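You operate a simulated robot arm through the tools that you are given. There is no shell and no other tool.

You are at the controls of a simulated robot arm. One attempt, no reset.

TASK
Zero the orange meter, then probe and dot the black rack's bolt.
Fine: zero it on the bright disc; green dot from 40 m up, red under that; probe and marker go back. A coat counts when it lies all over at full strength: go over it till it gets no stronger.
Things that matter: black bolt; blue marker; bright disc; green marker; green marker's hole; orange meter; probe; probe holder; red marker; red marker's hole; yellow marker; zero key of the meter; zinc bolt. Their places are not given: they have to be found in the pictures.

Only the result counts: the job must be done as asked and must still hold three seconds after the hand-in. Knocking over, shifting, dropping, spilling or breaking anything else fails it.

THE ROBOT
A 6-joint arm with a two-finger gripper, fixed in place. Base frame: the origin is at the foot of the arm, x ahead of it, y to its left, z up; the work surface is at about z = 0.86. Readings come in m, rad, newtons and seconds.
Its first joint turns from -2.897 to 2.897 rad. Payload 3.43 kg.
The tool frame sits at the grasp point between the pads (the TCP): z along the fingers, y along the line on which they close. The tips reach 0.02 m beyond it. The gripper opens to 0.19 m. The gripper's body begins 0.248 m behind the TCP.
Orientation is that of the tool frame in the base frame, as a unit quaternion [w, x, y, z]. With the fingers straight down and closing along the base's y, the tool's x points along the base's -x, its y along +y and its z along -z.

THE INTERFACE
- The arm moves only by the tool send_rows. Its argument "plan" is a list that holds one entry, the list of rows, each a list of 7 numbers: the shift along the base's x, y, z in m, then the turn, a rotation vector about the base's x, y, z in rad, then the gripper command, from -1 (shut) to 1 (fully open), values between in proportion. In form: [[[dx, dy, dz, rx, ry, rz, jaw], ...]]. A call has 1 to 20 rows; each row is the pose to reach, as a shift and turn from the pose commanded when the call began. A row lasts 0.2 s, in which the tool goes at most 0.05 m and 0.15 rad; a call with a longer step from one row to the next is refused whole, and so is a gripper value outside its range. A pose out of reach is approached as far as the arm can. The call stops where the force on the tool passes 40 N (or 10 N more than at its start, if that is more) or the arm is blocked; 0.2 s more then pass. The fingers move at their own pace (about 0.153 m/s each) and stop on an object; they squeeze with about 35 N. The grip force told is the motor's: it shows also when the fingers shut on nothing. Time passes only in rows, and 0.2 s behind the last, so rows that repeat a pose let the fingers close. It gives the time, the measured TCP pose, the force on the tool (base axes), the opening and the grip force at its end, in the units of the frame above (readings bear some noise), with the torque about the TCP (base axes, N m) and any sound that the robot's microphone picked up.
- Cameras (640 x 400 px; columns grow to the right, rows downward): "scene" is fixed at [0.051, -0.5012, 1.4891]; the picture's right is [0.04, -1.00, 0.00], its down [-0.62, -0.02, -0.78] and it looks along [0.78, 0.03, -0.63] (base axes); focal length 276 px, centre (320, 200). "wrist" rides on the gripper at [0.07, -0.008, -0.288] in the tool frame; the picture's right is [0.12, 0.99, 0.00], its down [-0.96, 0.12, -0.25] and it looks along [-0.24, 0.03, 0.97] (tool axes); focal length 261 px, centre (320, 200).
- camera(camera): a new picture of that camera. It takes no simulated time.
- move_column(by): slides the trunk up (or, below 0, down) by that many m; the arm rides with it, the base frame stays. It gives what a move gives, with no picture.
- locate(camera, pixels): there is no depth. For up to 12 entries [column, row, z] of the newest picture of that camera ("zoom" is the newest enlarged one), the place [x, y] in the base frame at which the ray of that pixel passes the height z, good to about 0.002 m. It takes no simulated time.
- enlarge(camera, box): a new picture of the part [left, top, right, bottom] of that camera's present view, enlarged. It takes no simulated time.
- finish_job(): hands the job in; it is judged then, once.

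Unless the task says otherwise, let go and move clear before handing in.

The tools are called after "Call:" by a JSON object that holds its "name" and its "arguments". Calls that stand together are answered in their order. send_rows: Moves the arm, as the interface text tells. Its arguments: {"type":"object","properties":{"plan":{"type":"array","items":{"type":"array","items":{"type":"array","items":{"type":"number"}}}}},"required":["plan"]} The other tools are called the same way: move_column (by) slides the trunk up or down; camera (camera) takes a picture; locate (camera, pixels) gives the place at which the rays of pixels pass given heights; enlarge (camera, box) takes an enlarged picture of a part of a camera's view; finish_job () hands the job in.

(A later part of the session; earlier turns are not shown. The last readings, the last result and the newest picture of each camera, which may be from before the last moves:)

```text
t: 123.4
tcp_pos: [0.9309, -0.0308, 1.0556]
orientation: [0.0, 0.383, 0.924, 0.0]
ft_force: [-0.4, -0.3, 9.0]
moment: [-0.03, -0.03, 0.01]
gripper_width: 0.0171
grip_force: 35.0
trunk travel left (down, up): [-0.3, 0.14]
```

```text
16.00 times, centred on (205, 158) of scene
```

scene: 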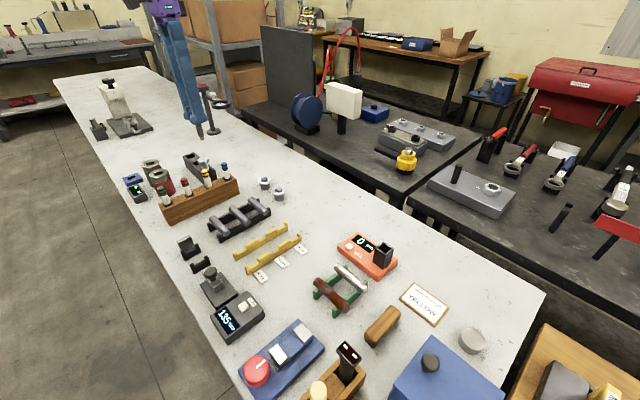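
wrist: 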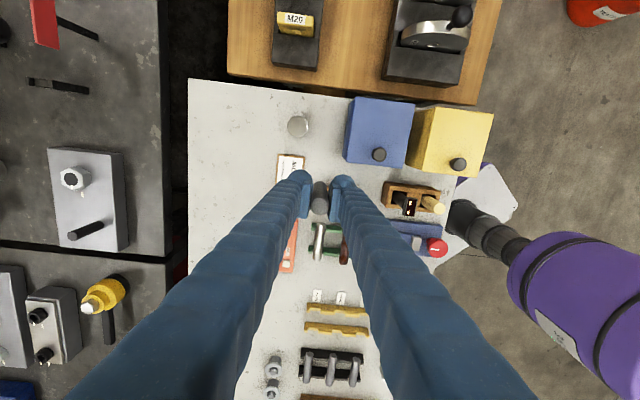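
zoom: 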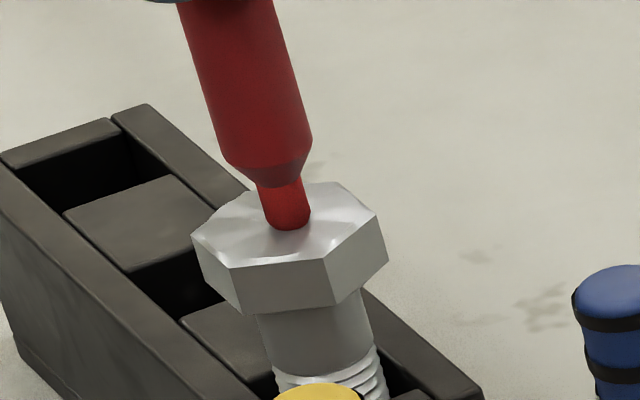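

Light contact (5–9 N) held for ~1.6 s. Lifting to inspect.

Call:
{"name": "send_rows", "arguments": {"plan": [[[0, 0, 0.006, 0, 0, 0, -1], [0, 0, 0.02, 0, 0, 0, -1], [0, 0, 0.02, 0, 0, 0, -1]]]}}

Call:
{"name": "enlarge", "arguments": {"camera": "scene", "box": [197, 150, 213, 166]}}

```text
t: 124.2
tcp_pos: [0.9319, -0.0298, 1.0747]
orientation: [-0.001, 0.383, 0.924, -0.001]
ft_force: [-0.1, -0.1, -0.6]
moment: [0.03, -0.03, 0.0]
gripper_width: 0.0169
grip_force: 35.1
trunk travel left (down, up): [-0.3, 0.14]
```

```text
16.00 times, centred on (205, 158) of scene
```

zoom: 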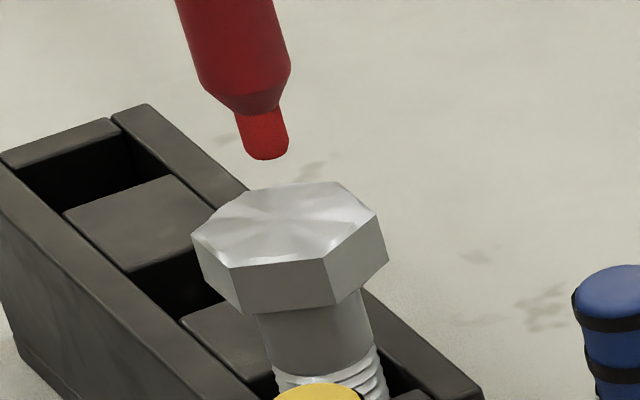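

Still unmarked. Trying a firmer and longer press (toward 25–30 N, ~2.5 s) before reconsidering.

Call:
{"name": "send_rows", "arguments": {"plan": [[[0, 0, -0.014, 0, 0, 0, -1], [0, 0, -0.019, 0, 0, 0, -1], [0, 0, -0.0208, 0, 0, 0, -1], [0, 0, -0.022, 0, 0, 0, -1], [0, 0, -0.0226, 0, 0, 0, -1], [0, 0, -0.0226, 0, 0, 0, -1], [0, 0, -0.0226, 0, 0, 0, -1], [0, 0, -0.0226, 0, 0, 0, -1], [0, 0, -0.0226, 0, 0, 0, -1], [0, 0, -0.0226, 0, 0, 0, -1], [0, 0, -0.0226, 0, 0, 0, -1], [0, 0, -0.0226, 0, 0, 0, -1]]]}}

Call:
{"name": "send_rows", "arguments": {"plan": [[[0, 0, 0.01, 0, 0, 0, -1], [0, 0, 0.03, 0, 0, 0, -1], [0, 0, 0.04, 0, 0, 0, -1], [0, 0, 0.04, 0, 0, 0, -1]]]}}

Call:
{"name": "enlarge", "arguments": {"camera": "scene", "box": [197, 150, 213, 166]}}

```text
t: 126.8
tcp_pos: [0.9298, -0.0301, 1.0537]
orientation: [0.0, 0.383, 0.924, 0.0]
ft_force: [1.5, -0.9, 24.9]
moment: [-0.14, -0.17, 0.03]
gripper_width: 0.0171
grip_force: 35.1
trunk travel left (down, up): [-0.3, 0.14]
```

```text
t: 127.8
tcp_pos: [0.9307, -0.0296, 1.0907]
orientation: [-0.001, 0.383, 0.924, 0.0]
ft_force: [0.5, -0.4, -0.6]
moment: [0.01, 0.01, -0.01]
gripper_width: 0.017
grip_force: 35.5
trunk travel left (down, up): [-0.3, 0.14]
```

```text
16.00 times, centred on (205, 158) of scene
```

zoom: 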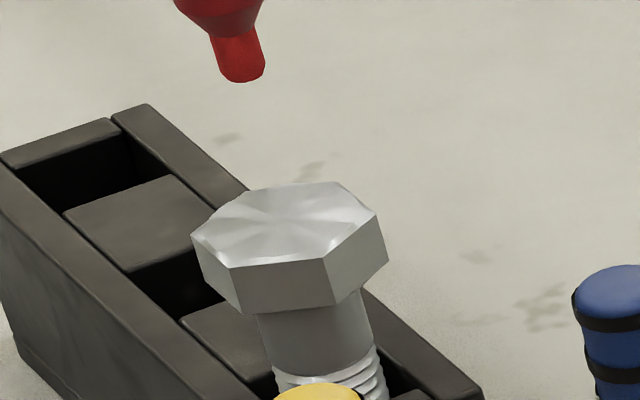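

No mark even at 25 N. The marker clearly doesn't write here, so I must re-examine which bolt is meant. Returning the red marker, then I'll probe the remaining candidates.

Call:
{"name": "send_rows", "arguments": {"plan": [[[0, 0, 0.045, 0, 0, 0, -1], [-0.0426, -0.002, 0.05, 0, 0, 0, -1], [-0.0853, -0.004, 0.05, 0, 0, 0, -1], [-0.1279, -0.006, 0.05, 0, 0, 0, -1], [-0.1705, -0.008, 0.05, 0, 0, 0, -1], [-0.1705, -0.008, 0.01, 0, 0, 0, -1], [-0.1705, -0.008, -0.03, 0, 0, 0, -1], [-0.1705, -0.008, -0.047, 0, 0, 0, -1], [-0.1705, -0.008, -0.047, 0, 0, 0, -1]]]}}

Call:
{"name": "enlarge", "arguments": {"camera": "scene", "box": [165, 165, 215, 215]}}

Call:
{"name": "enlarge", "arguments": {"camera": "wrist", "box": [270, 130, 370, 230]}}

```text
t: 129.8
tcp_pos: [0.7587, -0.0374, 1.0447]
orientation: [-0.001, 0.383, 0.924, 0.001]
ft_force: [-0.6, 0.4, -1.1]
moment: [0.0, -0.01, 0.05]
gripper_width: 0.0168
grip_force: 35.3
trunk travel left (down, up): [-0.3, 0.14]
```

```text
8.00 times, centred on (190, 190) of scene
```

zoom: 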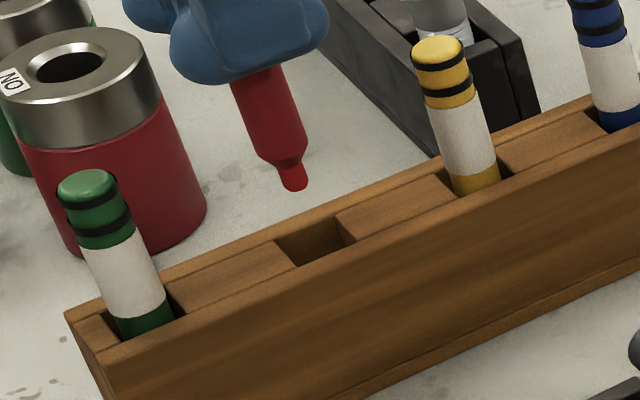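

```text
4.00 times, centred on (320, 180) of wrist
```

zoom: 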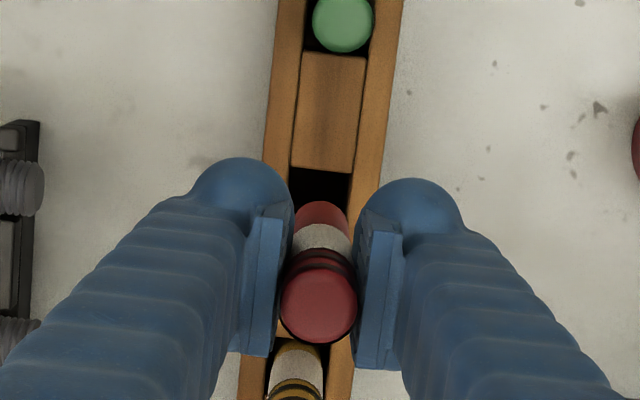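

Call:
{"name": "send_rows", "arguments": {"plan": [[[0, 0, -0.02, 0, 0, 0, -1], [0, 0, -0.04, 0, 0, 0, -1], [0, 0, -0.06, 0, 0, 0, -1], [0, 0, -0.076, 0, 0, 0, -1], [0, 0, -0.084, 0, 0, 0, -1], [0, 0, -0.084, 0, 0, 0, -1]]]}}

Call:
{"name": "send_rows", "arguments": {"plan": [[[0, 0, -0.0015, 0, 0, 0, -1], [0, 0, -0.0015, 0, 0, 0, -0.7], [0, 0, -0.0015, 0, 0, 0, -0.4], [0, 0, -0.0015, 0, 0, 0, -0.4], [0, 0, 0.03, 0, 0, 0, -0.4], [0, 0, 0.07, 0, 0, 0, -0.4], [0, 0, 0.11, 0, 0, 0, -0.4], [0, 0, 0.15, 0, 0, 0, -0.4], [0, 0, 0.182, 0, 0, 0, -0.4]]]}}

Call:
{"name": "enlarge", "arguments": {"camera": "scene", "box": [150, 140, 250, 230]}}

Call:
{"name": "enlarge", "arguments": {"camera": "scene", "box": [245, 165, 300, 205]}}

```text
t: 131.2
tcp_pos: [0.7606, -0.0374, 0.9615]
orientation: [0.001, 0.383, 0.924, -0.001]
ft_force: [-0.3, -0.1, -1.0]
moment: [0.0, -0.02, 0.01]
gripper_width: 0.0172
grip_force: 34.6
trunk travel left (down, up): [-0.3, 0.14]
```

```text
t: 133.2
tcp_pos: [0.7599, -0.0383, 1.1452]
orientation: [0.0, 0.382, 0.924, 0.001]
ft_force: [0.1, 0.9, 0.0]
moment: [-0.01, -0.05, 0.03]
gripper_width: 0.0572
grip_force: 0.2
trunk travel left (down, up): [-0.3, 0.14]
```

```text
4.44 times, centred on (200, 185) of scene
```

zoom: 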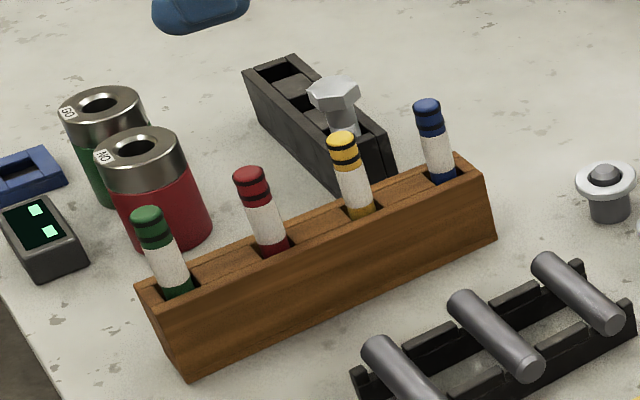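

```text
10.00 times, centred on (272, 185) of scene
```

zoom: 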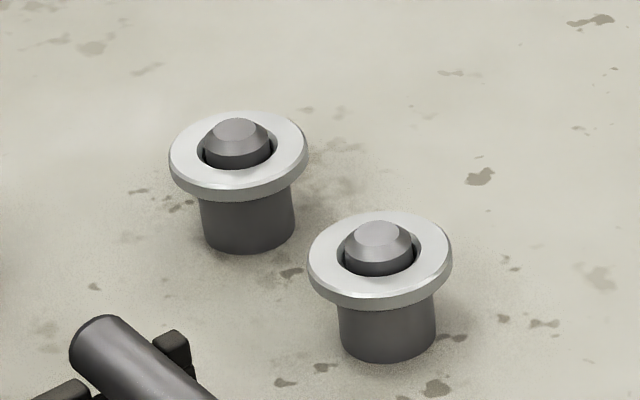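

All stands as before. Fetching the probe once more to test the remaining rods.

Call:
{"name": "send_rows", "arguments": {"plan": [[[-0.0149, -0.0406, 0, 0, 0, 0, -0.3], [-0.0297, -0.0813, 0, 0, 0, 0, -0.3], [-0.0446, -0.1219, 0, 0, 0, 0, -0.3], [-0.0595, -0.1625, 0, 0, 0, 0, -0.3], [-0.0743, -0.2032, 0, 0, 0, 0, -0.3], [-0.0892, -0.2438, 0, 0, 0, 0, -0.3], [-0.1041, -0.2844, 0, 0, 0, 0, -0.3], [-0.1189, -0.3251, 0, 0, 0, 0, -0.3], [-0.1338, -0.3657, 0, 0, 0, 0, -0.3], [-0.1487, -0.4063, 0, 0, 0, 0, -0.3], [-0.1635, -0.447, 0, 0, 0, 0, -0.3], [-0.1784, -0.4876, 0, 0, 0, 0, -0.3], [-0.1933, -0.5282, 0, 0, 0, 0, -0.3], [-0.2081, -0.5689, 0, 0, 0, 0, -0.3], [-0.223, -0.6095, 0, 0, 0, 0, -0.3], [-0.223, -0.6095, -0.045, 0, 0, 0, -0.3], [-0.223, -0.6095, -0.09, 0, 0, 0, -0.3], [-0.223, -0.6095, -0.1, 0, 0, 0, -0.3]]]}}

Call:
{"name": "enlarge", "arguments": {"camera": "wrist", "box": [250, 110, 390, 230]}}

Call:
{"name": "send_rows", "arguments": {"plan": [[[0, 0, -0.04, 0, 0, 0, -0.3], [0, 0, -0.0647, 0, 0, 0, -0.3], [0, 0, -0.0647, 0, 0, 0, -0.3], [0, 0, -0.0647, 0, 0, 0, -1], [0, 0, -0.0647, 0, 0, 0, -1], [0, 0, -0.0647, 0, 0, 0, -1], [0, 0, -0.03, 0, 0, 0, -1], [0, 0, 0.01, 0, 0, 0, -1], [0, 0, 0.05, 0, 0, 0, -1], [0, 0, 0.07, 0, 0, 0, -1]]]}}

Call:
{"name": "enlarge", "arguments": {"camera": "scene", "box": [340, 180, 440, 280]}}

```text
t: 137.0
tcp_pos: [0.5361, -0.6474, 1.0432]
orientation: [0.0, 0.383, 0.924, 0.0]
ft_force: [0.3, -0.4, 0.4]
moment: [0.05, -0.01, -0.02]
gripper_width: 0.0665
grip_force: 0.0
trunk travel left (down, up): [-0.3, 0.14]
```

```text
3.33 times, centred on (320, 170) of wrist
```

zoom: 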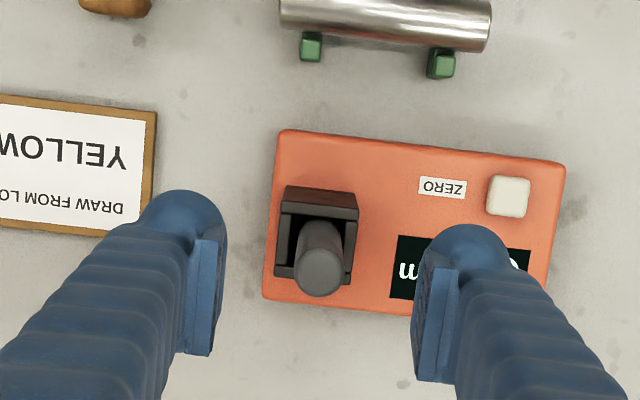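

```text
t: 139.2
tcp_pos: [0.5357, -0.6481, 1.1142]
orientation: [0.0, 0.382, 0.924, 0.0]
ft_force: [0.7, 1.3, -0.3]
moment: [-0.03, 0.04, 0.0]
gripper_width: 0.0177
grip_force: 34.5
trunk travel left (down, up): [-0.3, 0.14]
```

```text
4.00 times, centred on (390, 230) of scene
```

zoom: 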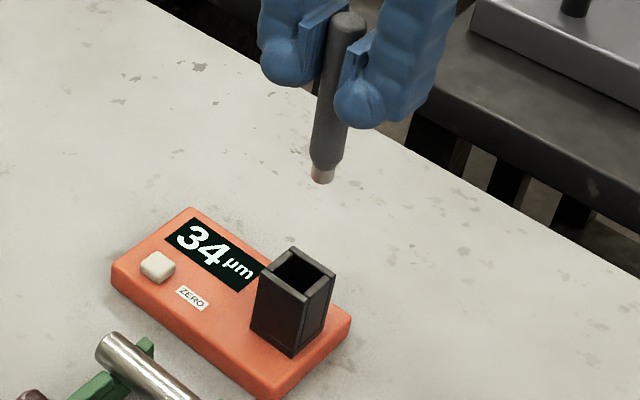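

Probe in hand (34 still shown). Testing the dark rod nearest the ring pegs, at about (0.7505,-0.2675).

Call:
{"name": "send_rows", "arguments": {"plan": [[[0.0213, 0.038, 0, 0, 0, 0, -1], [0.0426, 0.0761, 0, 0, 0, 0, -1], [0.0639, 0.1141, 0, 0, 0, 0, -1], [0.0852, 0.1522, 0, 0, 0, 0, -1], [0.1065, 0.1902, 0, 0, 0, 0, -1], [0.1278, 0.2283, 0, 0, 0, 0, -1], [0.1491, 0.2663, 0, 0, 0, 0, -1], [0.1704, 0.3044, 0, 0, 0, 0, -1], [0.1917, 0.3424, 0, 0, 0, 0, -1], [0.213, 0.3805, 0, 0, 0, 0, -1], [0.213, 0.3805, -0.045, 0, 0, 0, -1], [0.213, 0.3805, -0.085, 0, 0, 0, -1], [0.213, 0.3805, -0.105, 0, 0, 0, -1], [0.213, 0.3805, -0.105, 0, 0, 0, -1]]]}}

Call:
{"name": "enlarge", "arguments": {"camera": "scene", "box": [200, 180, 290, 250]}}

```text
t: 142.2
tcp_pos: [0.7505, -0.2674, 1.0101]
orientation: [0.001, 0.382, 0.924, 0.0]
ft_force: [1.4, 0.7, -0.4]
moment: [-0.01, -0.05, 0.0]
gripper_width: 0.0176
grip_force: 35.2
trunk travel left (down, up): [-0.3, 0.14]
```

```text
5.71 times, centred on (245, 215) of scene
```

zoom: 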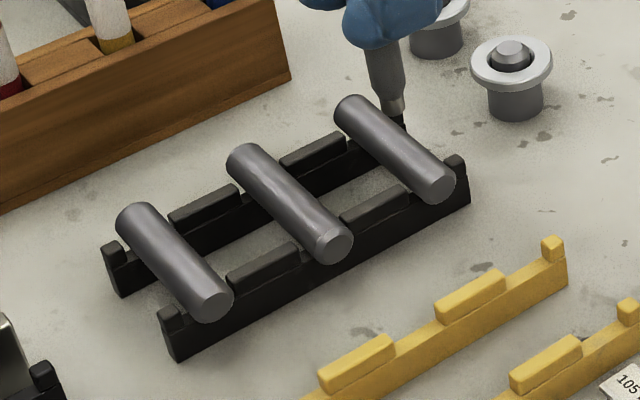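

Call:
{"name": "send_rows", "arguments": {"plan": [[[0, 0, -0.01, 0, 0, 0, -1], [0, 0, -0.016, 0, 0, 0, -1], [0, 0, -0.018, 0, 0, 0, -1]]]}}

Call:
{"name": "send_rows", "arguments": {"plan": [[[0, 0, -0.001, 0, 0, 0, -1], [0, 0, -0.0018, 0, 0, 0, -1]]]}}

Call:
{"name": "enlarge", "arguments": {"camera": "scene", "box": [200, 180, 290, 250]}}

Call:
{"name": "enlarge", "arguments": {"camera": "scene", "box": [330, 220, 410, 290]}}

```text
t: 143.0
tcp_pos: [0.7489, -0.2671, 0.9911]
orientation: [0.0, 0.382, 0.924, 0.0]
ft_force: [-0.5, 0.0, 6.5]
moment: [0.08, 0.05, 0.03]
gripper_width: 0.0175
grip_force: 34.9
trunk travel left (down, up): [-0.3, 0.14]
```

```text
t: 143.6
tcp_pos: [0.7504, -0.2679, 0.991]
orientation: [0.001, 0.383, 0.924, 0.0]
ft_force: [-1.6, 1.0, 20.7]
moment: [0.14, 0.15, 0.01]
gripper_width: 0.0175
grip_force: 34.4
trunk travel left (down, up): [-0.3, 0.14]
```

```text
5.71 times, centred on (245, 215) of scene
```

zoom: 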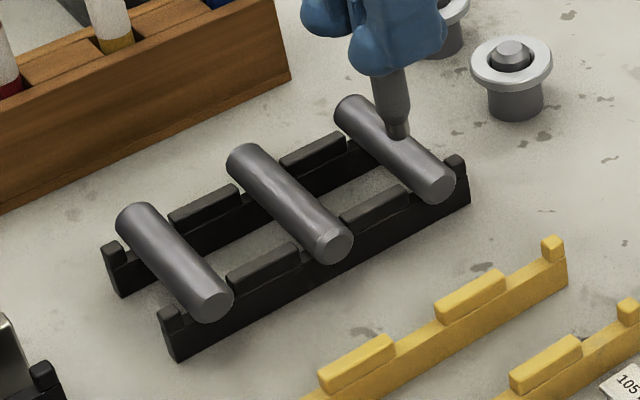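

```text
5.71 times, centred on (370, 255) of scene
```

zoom: 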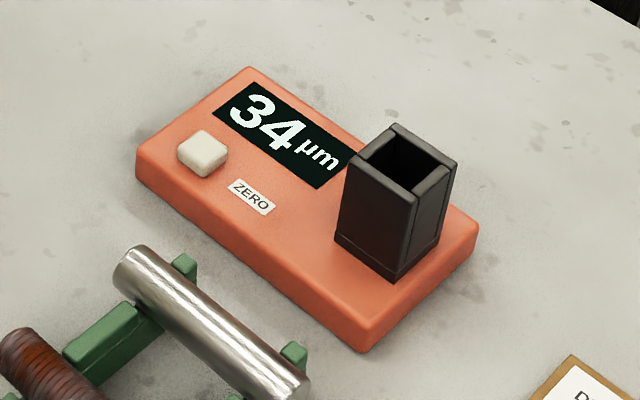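

No response there either. Now the third dark rod at about (0.650,-0.1675).

Call:
{"name": "send_rows", "arguments": {"plan": [[[0, 0, 0.03, 0, 0, 0, -1], [0, 0, 0.06, 0, 0, 0, -1], [-0.034, 0.0335, 0.06, 0, 0, 0, -1], [-0.068, 0.067, 0.06, 0, 0, 0, -1], [-0.1005, 0.1, 0.06, 0, 0, 0, -1], [-0.1005, 0.1, 0.02, 0, 0, 0, -1], [-0.1005, 0.1, 0.005, 0, 0, 0, -1], [-0.1005, 0.1, 0.002, 0, 0, 0, -1]]]}}

Call:
{"name": "send_rows", "arguments": {"plan": [[[0, 0, -0.001, 0, 0, 0, -1], [0, 0, -0.002, 0, 0, 0, -1]]]}}

Call:
{"name": "enlarge", "arguments": {"camera": "scene", "box": [200, 180, 290, 250]}}

Call:
{"name": "enlarge", "arguments": {"camera": "scene", "box": [330, 220, 410, 290]}}

```text
t: 145.4
tcp_pos: [0.651, -0.1675, 0.9916]
orientation: [0.0, 0.384, 0.924, 0.0]
ft_force: [1.2, -0.4, -0.1]
moment: [-0.03, 0.09, -0.01]
gripper_width: 0.0175
grip_force: 35.0
trunk travel left (down, up): [-0.3, 0.14]
```

```text
t: 146.0
tcp_pos: [0.6506, -0.167, 0.9912]
orientation: [0.001, 0.382, 0.924, 0.0]
ft_force: [-3.0, 1.2, 25.8]
moment: [0.08, 0.16, -0.01]
gripper_width: 0.0176
grip_force: 35.0
trunk travel left (down, up): [-0.3, 0.14]
```

```text
5.71 times, centred on (245, 215) of scene
```

zoom: 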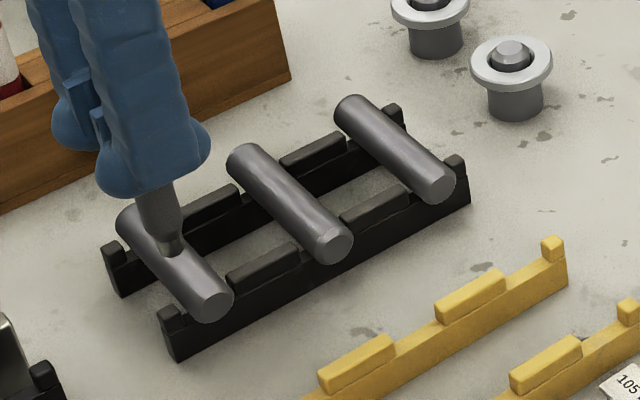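

```text
5.71 times, centred on (370, 255) of scene
```

zoom: 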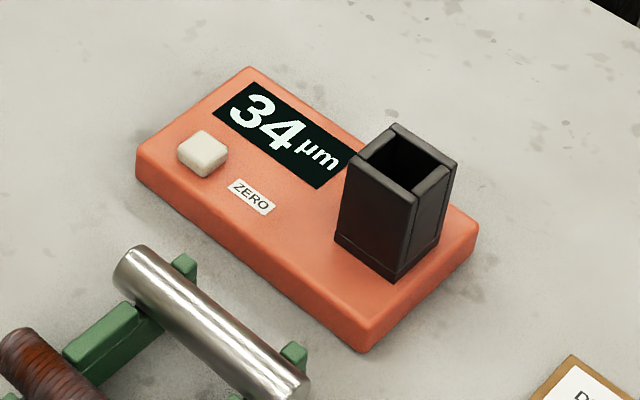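

None of the three dark rods reads, so the head-bolt in the black rack really is the only measured bolt. Returning the probe to its holder.

Call:
{"name": "send_rows", "arguments": {"plan": [[[0, 0, 0.03, 0, 0, 0, -1], [0, 0, 0.07, 0, 0, 0, -1], [0, 0, 0.11, 0, 0, 0, -1], [0, 0, 0.13, 0, 0, 0, -1], [-0.0102, -0.0437, 0.13, 0, 0, 0, -1], [-0.0205, -0.0874, 0.13, 0, 0, 0, -1], [-0.0307, -0.131, 0.13, 0, 0, 0, -1], [-0.0409, -0.1747, 0.13, 0, 0, 0, -1], [-0.0511, -0.2184, 0.13, 0, 0, 0, -1], [-0.0614, -0.2621, 0.13, 0, 0, 0, -1], [-0.0716, -0.3058, 0.13, 0, 0, 0, -1], [-0.0818, -0.3494, 0.13, 0, 0, 0, -1], [-0.0921, -0.3931, 0.13, 0, 0, 0, -1], [-0.1023, -0.4368, 0.13, 0, 0, 0, -1], [-0.1125, -0.4805, 0.13, 0, 0, 0, -1], [-0.1125, -0.4805, 0.09, 0, 0, 0, -1], [-0.1125, -0.4805, 0.061, 0, 0, 0, -1], [-0.1125, -0.4805, 0.061, 0, 0, 0, -1]]]}}

Call:
{"name": "enlarge", "arguments": {"camera": "scene", "box": [365, 225, 405, 265]}}

Call:
{"name": "enlarge", "arguments": {"camera": "scene", "box": [200, 180, 290, 250]}}

```text
t: 149.8
tcp_pos: [0.5372, -0.6492, 1.0497]
orientation: [0.0, 0.383, 0.924, 0.0]
ft_force: [0.5, -0.2, -0.7]
moment: [0.04, 0.02, 0.02]
gripper_width: 0.0176
grip_force: 35.3
trunk travel left (down, up): [-0.3, 0.14]
```

```text
10.00 times, centred on (385, 245) of scene
```

zoom: 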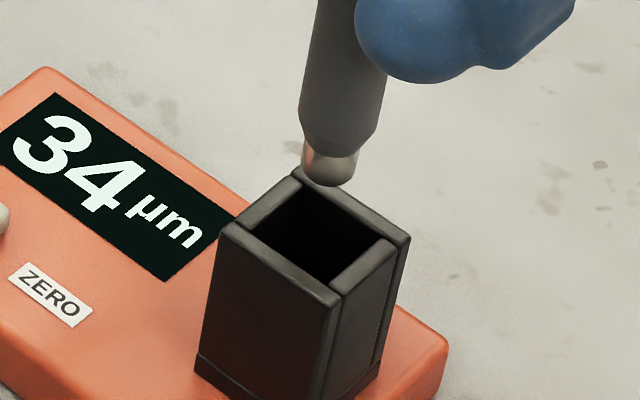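

```text
5.71 times, centred on (245, 215) of scene
```

zoom: 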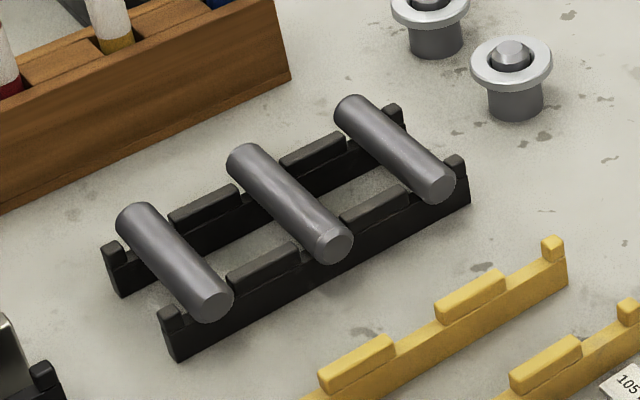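

Call:
{"name": "send_rows", "arguments": {"plan": [[[-0.001, 0.0005, 0, 0, 0, 0, -1], [-0.001, 0.0005, -0.02, 0, 0, 0, -1], [-0.001, 0.0005, -0.035, 0, 0, 0, -1], [-0.001, 0.0005, -0.05, 0, 0, 0, -1], [-0.001, 0.0005, -0.062, 0, 0, 0, -1], [-0.001, 0.0005, -0.069, 0, 0, 0, -1], [-0.001, 0.0005, -0.071, 0, 0, 0, -1]]]}}

Call:
{"name": "enlarge", "arguments": {"camera": "scene", "box": [355, 210, 425, 280]}}

```text
t: 151.4
tcp_pos: [0.5371, -0.6465, 0.9784]
orientation: [0.0, 0.383, 0.924, 0.0]
ft_force: [0.6, 0.2, -0.2]
moment: [0.01, -0.02, 0.0]
gripper_width: 0.0173
grip_force: 35.0
trunk travel left (down, up): [-0.3, 0.14]
```

```text
5.71 times, centred on (390, 245) of scene
```

zoom: 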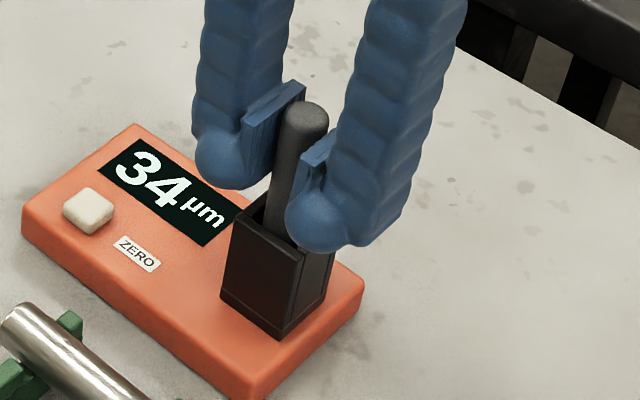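

Releasing the probe and going for the red marker again; this time I'll inspect its nib close to the scene camera.

Call:
{"name": "send_rows", "arguments": {"plan": [[[0, 0, -0.0005, 0, 0, 0, -0.7], [0, 0, -0.0005, 0, 0, 0, -0.4], [0, 0, -0.0005, 0, 0, 0, -0.4], [0, 0, 0.03, 0, 0, 0, -0.4], [0, 0, 0.07, 0, 0, 0, -0.4], [0, 0, 0.11, 0, 0, 0, -0.4], [0, 0, 0.15, 0, 0, 0, -0.4], [0, 0, 0.164, 0, 0, 0, -0.4]]]}}

Call:
{"name": "enlarge", "arguments": {"camera": "scene", "box": [355, 210, 425, 280]}}

Call:
{"name": "send_rows", "arguments": {"plan": [[[0.0149, 0.0406, 0, 0, 0, 0, -0.4], [0.0299, 0.0812, 0, 0, 0, 0, -0.4], [0.0448, 0.1218, 0, 0, 0, 0, -0.4], [0.0597, 0.1624, 0, 0, 0, 0, -0.4], [0.0747, 0.203, 0, 0, 0, 0, -0.4], [0.0896, 0.2436, 0, 0, 0, 0, -0.4], [0.1045, 0.2842, 0, 0, 0, 0, -0.4], [0.1195, 0.3248, 0, 0, 0, 0, -0.4], [0.1344, 0.3654, 0, 0, 0, 0, -0.4], [0.1493, 0.406, 0, 0, 0, 0, -0.4], [0.1643, 0.4466, 0, 0, 0, 0, -0.4], [0.1792, 0.4872, 0, 0, 0, 0, -0.4], [0.1941, 0.5278, 0, 0, 0, 0, -0.4], [0.2091, 0.5684, 0, 0, 0, 0, -0.4], [0.224, 0.609, 0, 0, 0, 0, -0.4], [0.224, 0.609, -0.04, 0, 0, 0, -0.4], [0.224, 0.609, -0.08, 0, 0, 0, -0.4], [0.224, 0.609, -0.11, 0, 0, 0, -0.4], [0.224, 0.609, -0.11, 0, 0, 0, -0.4]]]}}

Call:
{"name": "enlarge", "arguments": {"camera": "wrist", "box": [250, 110, 390, 230]}}

```text
t: 153.2
tcp_pos: [0.5359, -0.6451, 1.1443]
orientation: [0.0, 0.383, 0.924, 0.0]
ft_force: [0.1, 0.8, -0.1]
moment: [-0.03, 0.0, 0.02]
gripper_width: 0.0572
grip_force: 0.0
trunk travel left (down, up): [-0.3, 0.14]
```

```text
5.71 times, centred on (390, 245) of scene
```

zoom: 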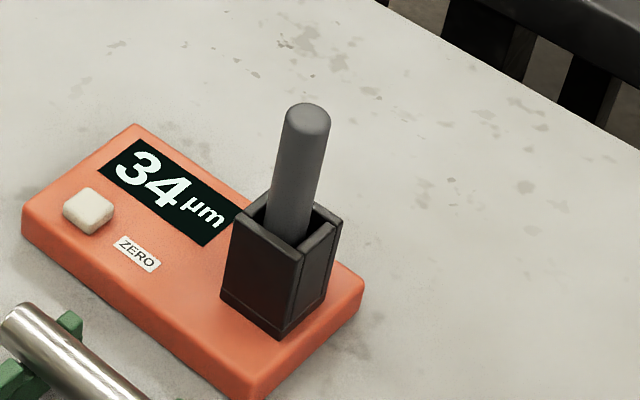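

```text
t: 157.2
tcp_pos: [0.7616, -0.0385, 1.0344]
orientation: [0.0, 0.382, 0.924, 0.0]
ft_force: [0.0, -0.5, 0.1]
moment: [0.03, -0.03, -0.02]
gripper_width: 0.0569
grip_force: 0.1
trunk travel left (down, up): [-0.3, 0.14]
```

```text
3.33 times, centred on (320, 170) of wrist
```

zoom: 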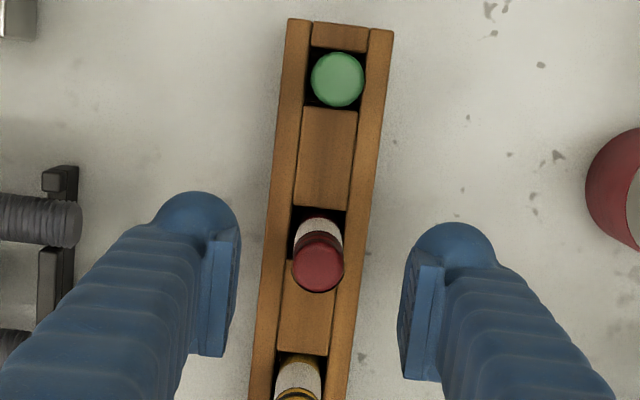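

Call:
{"name": "send_rows", "arguments": {"plan": [[[0, 0, -0.03, 0, 0, 0, -0.4], [0, 0, -0.055, 0, 0, 0, -0.4], [0, 0, -0.071, 0, 0, 0, -0.4], [0, 0, -0.071, 0, 0, 0, -0.4], [0, 0, -0.071, 0, 0, 0, -1], [0, 0, -0.071, 0, 0, 0, -1], [0, 0, -0.071, 0, 0, 0, -1], [0, 0, -0.05, 0, 0, 0, -1], [0, 0, -0.01, 0, 0, 0, -1], [0, 0, 0.03, 0, 0, 0, -1], [0, 0, 0.07, 0, 0, 0, -1], [0, 0, 0.109, 0, 0, 0, -1], [0, 0, 0.109, 0, 0, 0, -1]]]}}

Call:
{"name": "send_rows", "arguments": {"plan": [[[-0.028, -0.03, 0.01, 0, 0, 0, -1], [-0.056, -0.06, 0.02, 0, 0, 0, -1], [-0.084, -0.09, 0.03, 0, 0, 0, -1], [-0.112, -0.12, 0.04, 0, 0, 0, -1], [-0.14, -0.15, 0.05, 0, 0, 0, -1], [-0.168, -0.18, 0.06, 0, 0, 0, -1], [-0.196, -0.21, 0.07, 0, 0, 0, -1], [-0.224, -0.24, 0.08, 0, 0, 0, -1], [-0.252, -0.27, 0.09, 0, 0, 0, -1], [-0.27, -0.3, 0.1, 0, 0, 0, -1], [-0.27, -0.33, 0.11, 0, 0, 0, -1], [-0.27, -0.36, 0.12, 0, 0, 0, -1], [-0.27, -0.36, 0.12, 0, 0, 0, -1]]]}}

Call:
{"name": "camera", "arguments": {"camera": "scene"}}

```text
t: 160.0
tcp_pos: [0.7608, -0.0372, 1.1403]
orientation: [-0.001, 0.382, 0.924, 0.0]
ft_force: [-0.2, -0.9, 0.7]
moment: [0.03, 0.06, 0.03]
gripper_width: 0.0172
grip_force: 35.5
trunk travel left (down, up): [-0.3, 0.14]
```

```text
t: 162.8
tcp_pos: [0.4882, -0.3972, 1.263]
orientation: [0.0, 0.383, 0.924, 0.0]
ft_force: [-0.1, -0.2, -0.6]
moment: [0.0, 0.0, 0.02]
gripper_width: 0.017
grip_force: 34.5
trunk travel left (down, up): [-0.3, 0.14]
```

```text
taken
```

scene: 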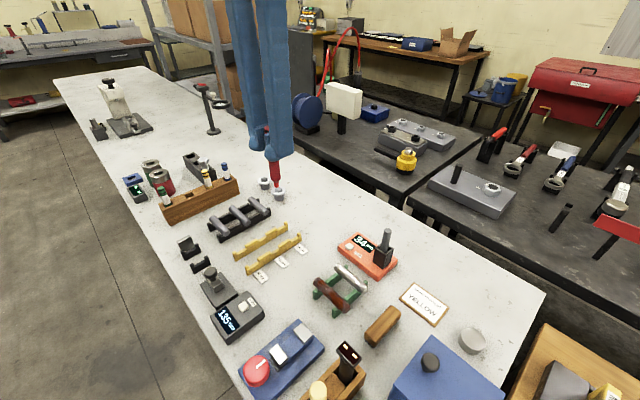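

Call:
{"name": "enlarge", "arguments": {"camera": "scene", "box": [256, 165, 296, 205]}}

Call:
{"name": "enlarge", "arguments": {"camera": "scene", "box": [246, 110, 306, 170]}}

```text
10.00 times, centred on (276, 185) of scene
```

zoom: 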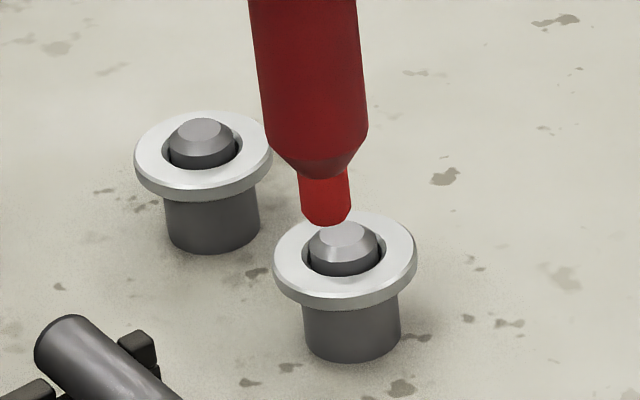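

```text
6.67 times, centred on (276, 140) of scene
```

zoom: 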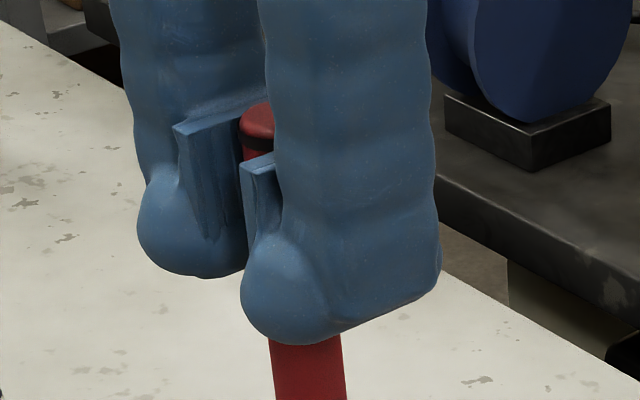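

The close-up shows a proper, exposed red nib, so the marker is fine. I'll go back to the bolt head and try a longer dwell plus larger strokes across the head.

Call:
{"name": "send_rows", "arguments": {"plan": [[[0.0339, 0.0283, -0.008, 0, 0, 0, -1], [0.0678, 0.0566, -0.016, 0, 0, 0, -1], [0.1017, 0.0849, -0.024, 0, 0, 0, -1], [0.1355, 0.1132, -0.032, 0, 0, 0, -1], [0.1694, 0.1415, -0.04, 0, 0, 0, -1], [0.2033, 0.1698, -0.048, 0, 0, 0, -1], [0.2372, 0.1982, -0.056, 0, 0, 0, -1], [0.2711, 0.2265, -0.064, 0, 0, 0, -1], [0.305, 0.2548, -0.072, 0, 0, 0, -1], [0.3388, 0.2831, -0.08, 0, 0, 0, -1], [0.3727, 0.3114, -0.088, 0, 0, 0, -1], [0.4066, 0.3397, -0.096, 0, 0, 0, -1], [0.4405, 0.368, -0.104, 0, 0, 0, -1], [0.4405, 0.368, -0.15, 0, 0, 0, -1], [0.4405, 0.368, -0.19, 0, 0, 0, -1], [0.4405, 0.368, -0.203, 0, 0, 0, -1], [0.4405, 0.368, -0.203, 0, 0, 0, -1]]]}}

Call:
{"name": "enlarge", "arguments": {"camera": "scene", "box": [197, 150, 213, 166]}}

```text
t: 166.4
tcp_pos: [0.9316, -0.0307, 1.0589]
orientation: [0.0, 0.383, 0.924, 0.0]
ft_force: [0.5, 0.4, -0.8]
moment: [-0.01, -0.01, 0.02]
gripper_width: 0.0171
grip_force: 34.5
trunk travel left (down, up): [-0.3, 0.14]
```

```text
16.00 times, centred on (205, 158) of scene
```

zoom: 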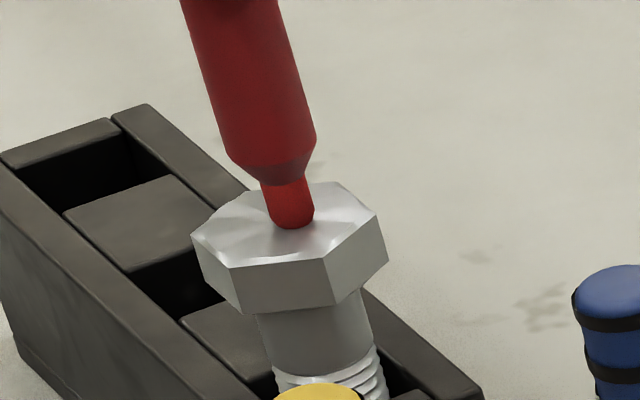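

Call:
{"name": "send_rows", "arguments": {"plan": [[[0, 0, -0.002, 0, 0, 0, -1], [0, 0, -0.0032, 0, 0, 0, -1], [0, 0, -0.0034, 0, 0, 0, -1], [0.005, 0, -0.0034, 0, 0, 0, -1], [-0.005, 0, -0.0034, 0, 0, 0, -1], [0.005, 0, -0.0034, 0, 0, 0, -1], [-0.005, 0, -0.0034, 0, 0, 0, -1], [0, 0.005, -0.0034, 0, 0, 0, -1], [0, -0.005, -0.0034, 0, 0, 0, -1], [0, 0.005, -0.0034, 0, 0, 0, -1], [0, -0.005, -0.0034, 0, 0, 0, -1], [0.004, 0.004, -0.0034, 0, 0, 0, -1], [-0.004, -0.004, -0.0034, 0, 0, 0, -1], [0, 0, -0.0034, 0, 0, 0, -1], [0, 0, -0.0034, 0, 0, 0, -1], [0, 0, -0.0034, 0, 0, 0, -1], [0, 0, -0.0034, 0, 0, 0, -1], [0, 0, -0.0034, 0, 0, 0, -1]]]}}

Call:
{"name": "enlarge", "arguments": {"camera": "scene", "box": [197, 150, 213, 166]}}

Call:
{"name": "send_rows", "arguments": {"plan": [[[0, 0, 0.01, 0, 0, 0, -1], [0, 0, 0.03, 0, 0, 0, -1], [0, 0, 0.04, 0, 0, 0, -1], [0, 0, 0.04, 0, 0, 0, -1]]]}}

Call:
{"name": "enlarge", "arguments": {"camera": "scene", "box": [197, 150, 213, 166]}}

```text
t: 170.2
tcp_pos: [0.9309, -0.0307, 1.0545]
orientation: [0.0, 0.383, 0.924, 0.0]
ft_force: [-0.3, 0.7, 8.4]
moment: [0.05, 0.03, -0.03]
gripper_width: 0.0169
grip_force: 34.9
trunk travel left (down, up): [-0.3, 0.14]
```

```text
16.00 times, centred on (205, 158) of scene
```

zoom: 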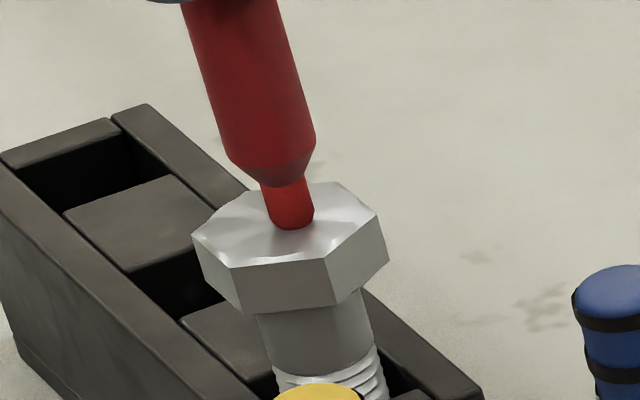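

```text
t: 171.2
tcp_pos: [0.9318, -0.0298, 1.0969]
orientation: [-0.001, 0.384, 0.923, -0.001]
ft_force: [0.5, -0.2, -0.6]
moment: [0.01, 0.02, -0.01]
gripper_width: 0.0172
grip_force: 34.8
trunk travel left (down, up): [-0.3, 0.14]
```

```text
16.00 times, centred on (205, 158) of scene
```

zoom: 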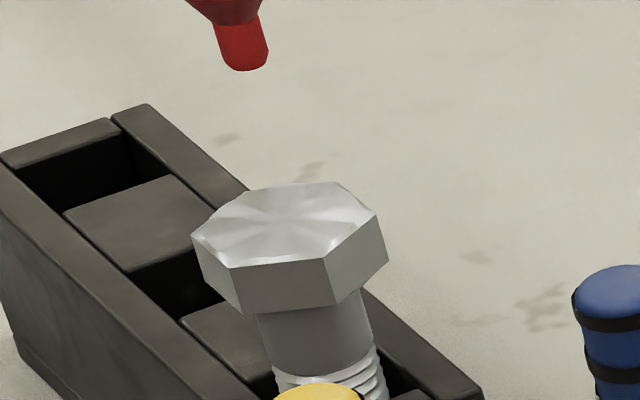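

Still nothing; that bolt head cannot be marked this way. I'll re-survey every spot of the bench at high zoom for another black rack with a bolt.

Call:
{"name": "enlarge", "arguments": {"camera": "scene", "box": [165, 225, 245, 300]}}

Call:
{"name": "enlarge", "arguments": {"camera": "scene", "box": [115, 150, 175, 210]}}

Call:
{"name": "enlarge", "arguments": {"camera": "scene", "box": [80, 95, 130, 145]}}

Call:
{"name": "enlarge", "arguments": {"camera": "scene", "box": [430, 150, 530, 220]}}

Call:
{"name": "enlarge", "arguments": {"camera": "scene", "box": [360, 90, 460, 180]}}

Call:
{"name": "enlarge", "arguments": {"camera": "scene", "box": [230, 310, 330, 400]}}

Call:
{"name": "enlarge", "arguments": {"camera": "scene", "box": [300, 330, 400, 400]}}

```text
5.33 times, centred on (205, 262) of scene
```

zoom: 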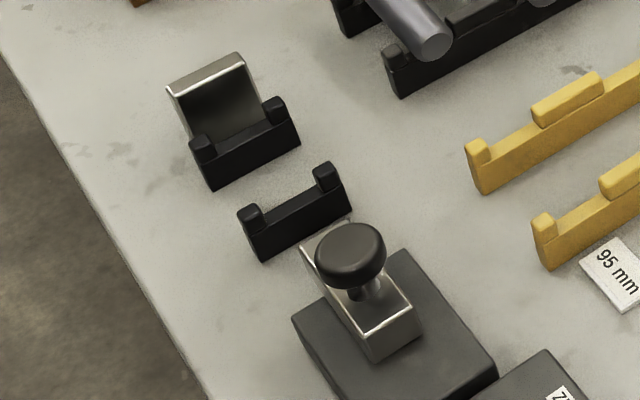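

```text
6.67 times, centred on (145, 180) of scene
```

zoom: 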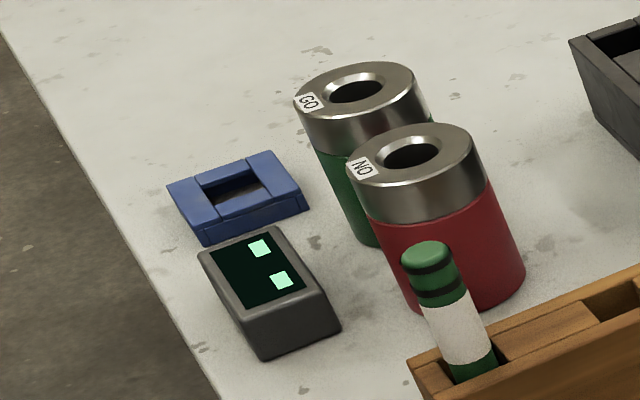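

```text
8.00 times, centred on (105, 120) of scene
```

zoom: 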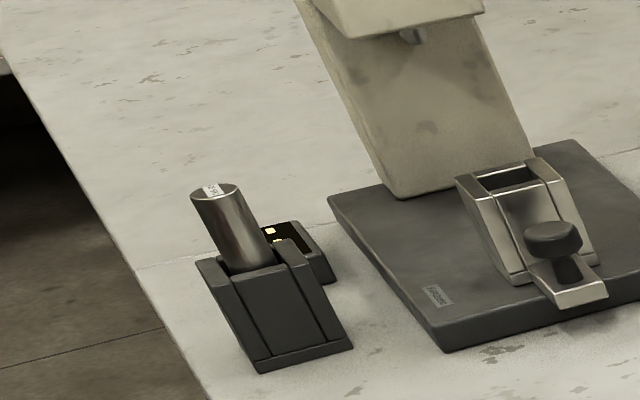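

```text
5.71 times, centred on (480, 185) of scene
```

zoom: 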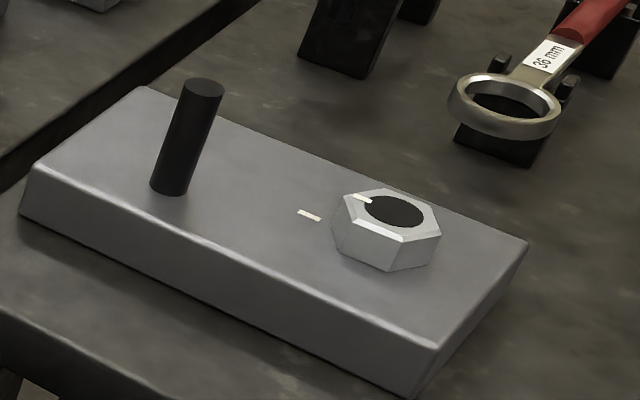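

```text
4.44 times, centred on (410, 135) of scene
```

zoom: 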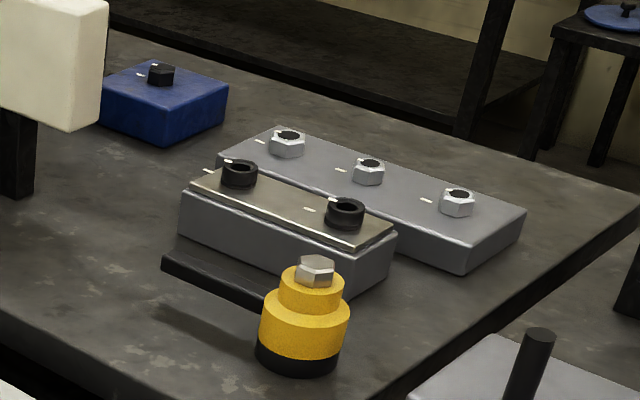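

```text
4.44 times, centred on (280, 355) of scene
```

zoom: 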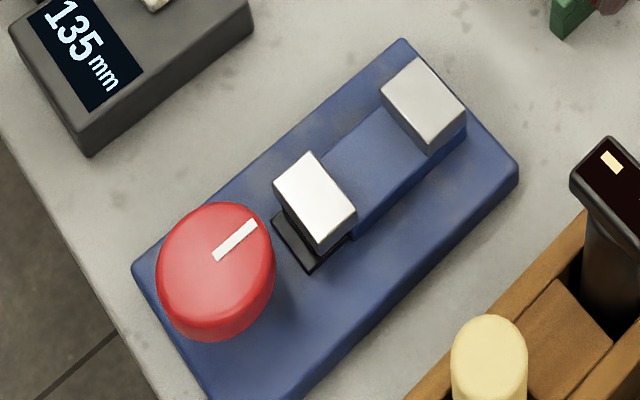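

```text
5.71 times, centred on (350, 365) of scene
```

zoom: 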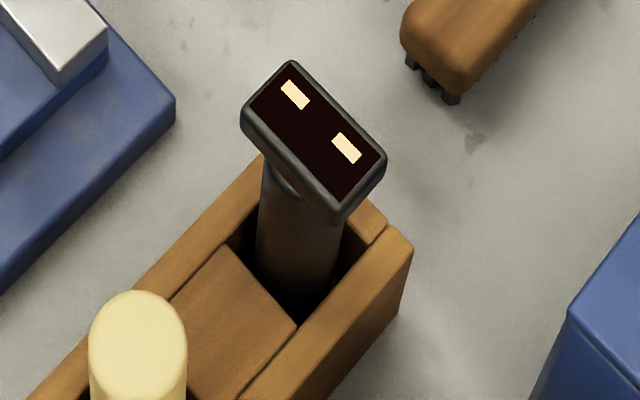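

No other bolt is within reach. While I still hold the red marker here, I'll test whether the nib writes only at very light pressure (~1–3 N).

Call:
{"name": "send_rows", "arguments": {"plan": [[[0, 0, -0.03, 0, 0, 0, -1], [0, 0, -0.0375, 0, 0, 0, -1], [0, 0, -0.039, 0, 0, 0, -1], [0, 0, -0.0394, 0, 0, 0, -1], [0, 0, -0.0394, 0, 0, 0, -1]]]}}

Call:
{"name": "send_rows", "arguments": {"plan": [[[0, 0, -0.0002, 0, 0, 0, -1], [0, 0, -0.0002, 0, 0, 0, -1]]]}}

Call:
{"name": "send_rows", "arguments": {"plan": [[[0, 0, -0.0002, 0, 0, 0, -1], [0, 0, -0.0002, 0, 0, 0, -1]]]}}

Call:
{"name": "send_rows", "arguments": {"plan": [[[0, 0, -0.0002, 0, 0, 0, -1], [0, 0, -0.0002, 0, 0, 0, -1]]]}}

```text
t: 172.4
tcp_pos: [0.9314, -0.03, 1.055]
orientation: [-0.001, 0.383, 0.924, 0.0]
ft_force: [0.6, 1.3, -1.0]
moment: [-0.02, -0.04, -0.05]
gripper_width: 0.0169
grip_force: 35.2
trunk travel left (down, up): [-0.3, 0.14]
```

```text
t: 173.0
tcp_pos: [0.9317, -0.0297, 1.0563]
orientation: [0.0, 0.383, 0.924, 0.0]
ft_force: [0.2, 0.0, -0.4]
moment: [0.05, 0.0, 0.01]
gripper_width: 0.0171
grip_force: 35.3
trunk travel left (down, up): [-0.3, 0.14]
```

```text
t: 173.6
tcp_pos: [0.9318, -0.0307, 1.0551]
orientation: [0.0, 0.382, 0.924, 0.0]
ft_force: [0.6, 0.7, 3.6]
moment: [0.03, -0.01, -0.03]
gripper_width: 0.0169
grip_force: 35.1
trunk travel left (down, up): [-0.3, 0.14]
```

```text
t: 174.2
tcp_pos: [0.9305, -0.0301, 1.0555]
orientation: [0.0, 0.383, 0.924, -0.001]
ft_force: [0.1, 0.8, 2.3]
moment: [0.03, -0.01, 0.02]
gripper_width: 0.0171
grip_force: 35.4
trunk travel left (down, up): [-0.3, 0.14]
```

Holding at ~3 N for over a second with tiny circles, then inspecting.

Call:
{"name": "send_rows", "arguments": {"plan": [[[0, 0, 0, 0, 0, 0, -1], [0, 0, 0, 0, 0, 0, -1], [0, 0, 0, 0, 0, 0, -1], [0, 0, 0, 0, 0, 0, -1], [0.0015, 0, 0, 0, 0, 0, -1], [0, 0.0015, 0, 0, 0, 0, -1], [-0.0015, 0, 0, 0, 0, 0, -1], [0, -0.0015, 0, 0, 0, 0, -1], [0.0015, 0, 0, 0, 0, 0, -1], [0, 0, 0, 0, 0, 0, -1]]]}}

Call:
{"name": "send_rows", "arguments": {"plan": [[[0, 0, 0.01, 0, 0, 0, -1], [0, 0, 0.03, 0, 0, 0, -1], [0, 0, 0.04, 0, 0, 0, -1], [0, 0, 0.04, 0, 0, 0, -1]]]}}

Call:
{"name": "enlarge", "arguments": {"camera": "scene", "box": [197, 150, 213, 166]}}

```text
t: 176.4
tcp_pos: [0.9315, -0.0299, 1.0546]
orientation: [0.0, 0.383, 0.924, -0.001]
ft_force: [0.0, -0.3, 4.5]
moment: [-0.03, -0.1, 0.0]
gripper_width: 0.0172
grip_force: 35.5
trunk travel left (down, up): [-0.3, 0.14]
```

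```text
t: 177.4
tcp_pos: [0.9325, -0.0298, 1.0959]
orientation: [0.0, 0.383, 0.924, -0.001]
ft_force: [0.1, 0.6, -0.3]
moment: [0.0, 0.03, -0.01]
gripper_width: 0.017
grip_force: 35.0
trunk travel left (down, up): [-0.3, 0.14]
```

```text
16.00 times, centred on (205, 158) of scene
```

zoom: 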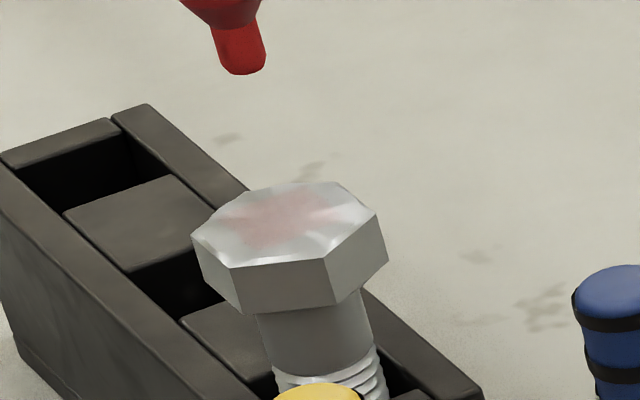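

A faint pink patch has appeared on the head: the nib writes only at light pressure. I'll go over it repeatedly at ~3 N, in slow small circles, until it gets no stronger.

Call:
{"name": "send_rows", "arguments": {"plan": [[[0, 0, -0.03, 0, 0, 0, -1], [0, 0, -0.0375, 0, 0, 0, -1], [0, 0, -0.039, 0, 0, 0, -1], [0, 0, -0.0396, 0, 0, 0, -1], [0, 0, -0.0398, 0, 0, 0, -1]]]}}

Call:
{"name": "send_rows", "arguments": {"plan": [[[0, 0, -0.0002, 0, 0, 0, -1], [0, 0, -0.0002, 0, 0, 0, -1]]]}}

```text
t: 178.6
tcp_pos: [0.9313, -0.0302, 1.0554]
orientation: [0.0, 0.382, 0.924, 0.0]
ft_force: [-0.5, 0.4, 1.3]
moment: [0.0, -0.03, 0.0]
gripper_width: 0.0169
grip_force: 35.6
trunk travel left (down, up): [-0.3, 0.14]
```

```text
t: 179.2
tcp_pos: [0.931, -0.0297, 1.0559]
orientation: [0.0, 0.383, 0.924, -0.001]
ft_force: [-0.5, -0.8, 2.7]
moment: [0.03, 0.0, 0.02]
gripper_width: 0.0169
grip_force: 35.1
trunk travel left (down, up): [-0.3, 0.14]
```

Call:
{"name": "send_rows", "arguments": {"plan": [[[0.002, 0, 0, 0, 0, 0, -1], [0.0014, 0.0014, 0, 0, 0, 0, -1], [0, 0.002, 0, 0, 0, 0, -1], [-0.0014, 0.0014, 0, 0, 0, 0, -1], [-0.002, 0, 0, 0, 0, 0, -1], [-0.0014, -0.0014, 0, 0, 0, 0, -1], [0, -0.002, 0, 0, 0, 0, -1], [0.0014, -0.0014, 0, 0, 0, 0, -1], [0.002, 0, 0, 0, 0, 0, -1], [0.004, 0, 0, 0, 0, 0, -1], [0.0028, 0.0028, 0, 0, 0, 0, -1], [0, 0.004, 0, 0, 0, 0, -1], [-0.0028, 0.0028, 0, 0, 0, 0, -1], [-0.004, 0, 0, 0, 0, 0, -1], [-0.0028, -0.0028, 0, 0, 0, 0, -1], [0, -0.004, 0, 0, 0, 0, -1], [0.0028, -0.0028, 0, 0, 0, 0, -1], [0.004, 0, 0, 0, 0, 0, -1], [0.002, 0, 0, 0, 0, 0, -1], [0, 0, 0, 0, 0, 0, -1]]]}}

Call:
{"name": "enlarge", "arguments": {"camera": "scene", "box": [197, 150, 213, 166]}}

```text
t: 183.4
tcp_pos: [0.9322, -0.0298, 1.055]
orientation: [0.0, 0.383, 0.924, 0.0]
ft_force: [0.7, 0.4, -0.4]
moment: [0.0, 0.0, 0.01]
gripper_width: 0.0163
grip_force: 34.8
trunk travel left (down, up): [-0.3, 0.14]
```

```text
16.00 times, centred on (205, 158) of scene
```

zoom: 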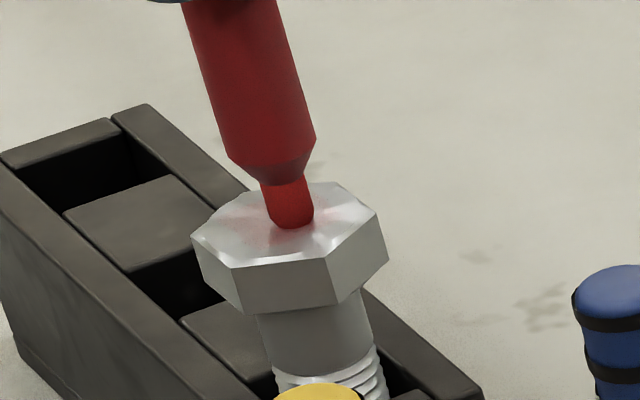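

Contact eased to zero during the pass. Lowering by tenths to restore ~2–3 N.

Call:
{"name": "send_rows", "arguments": {"plan": [[[0, 0, -0.0003, 0, 0, 0, -1], [0, 0, -0.0003, 0, 0, 0, -1]]]}}

Call:
{"name": "send_rows", "arguments": {"plan": [[[0, 0, -0.0002, 0, 0, 0, -1], [0, 0, -0.0002, 0, 0, 0, -1]]]}}

Call:
{"name": "send_rows", "arguments": {"plan": [[[0, 0, -0.0002, 0, 0, 0, -1], [0, 0, -0.0002, 0, 0, 0, -1]]]}}

```text
t: 184.0
tcp_pos: [0.9314, -0.0302, 1.0565]
orientation: [0.0, 0.382, 0.924, 0.001]
ft_force: [1.0, 0.0, 2.6]
moment: [0.01, -0.09, -0.04]
gripper_width: 0.0165
grip_force: 35.2
trunk travel left (down, up): [-0.3, 0.14]
```

```text
t: 184.6
tcp_pos: [0.9329, -0.031, 1.0561]
orientation: [0.0, 0.383, 0.924, 0.0]
ft_force: [-1.0, -0.2, 1.8]
moment: [-0.08, -0.01, 0.01]
gripper_width: 0.017
grip_force: 35.0
trunk travel left (down, up): [-0.3, 0.14]
```

```text
t: 185.2
tcp_pos: [0.9307, -0.0301, 1.0551]
orientation: [-0.001, 0.383, 0.924, 0.0]
ft_force: [0.0, 0.0, 3.0]
moment: [0.0, -0.02, -0.04]
gripper_width: 0.0163
grip_force: 35.1
trunk travel left (down, up): [-0.3, 0.14]
```

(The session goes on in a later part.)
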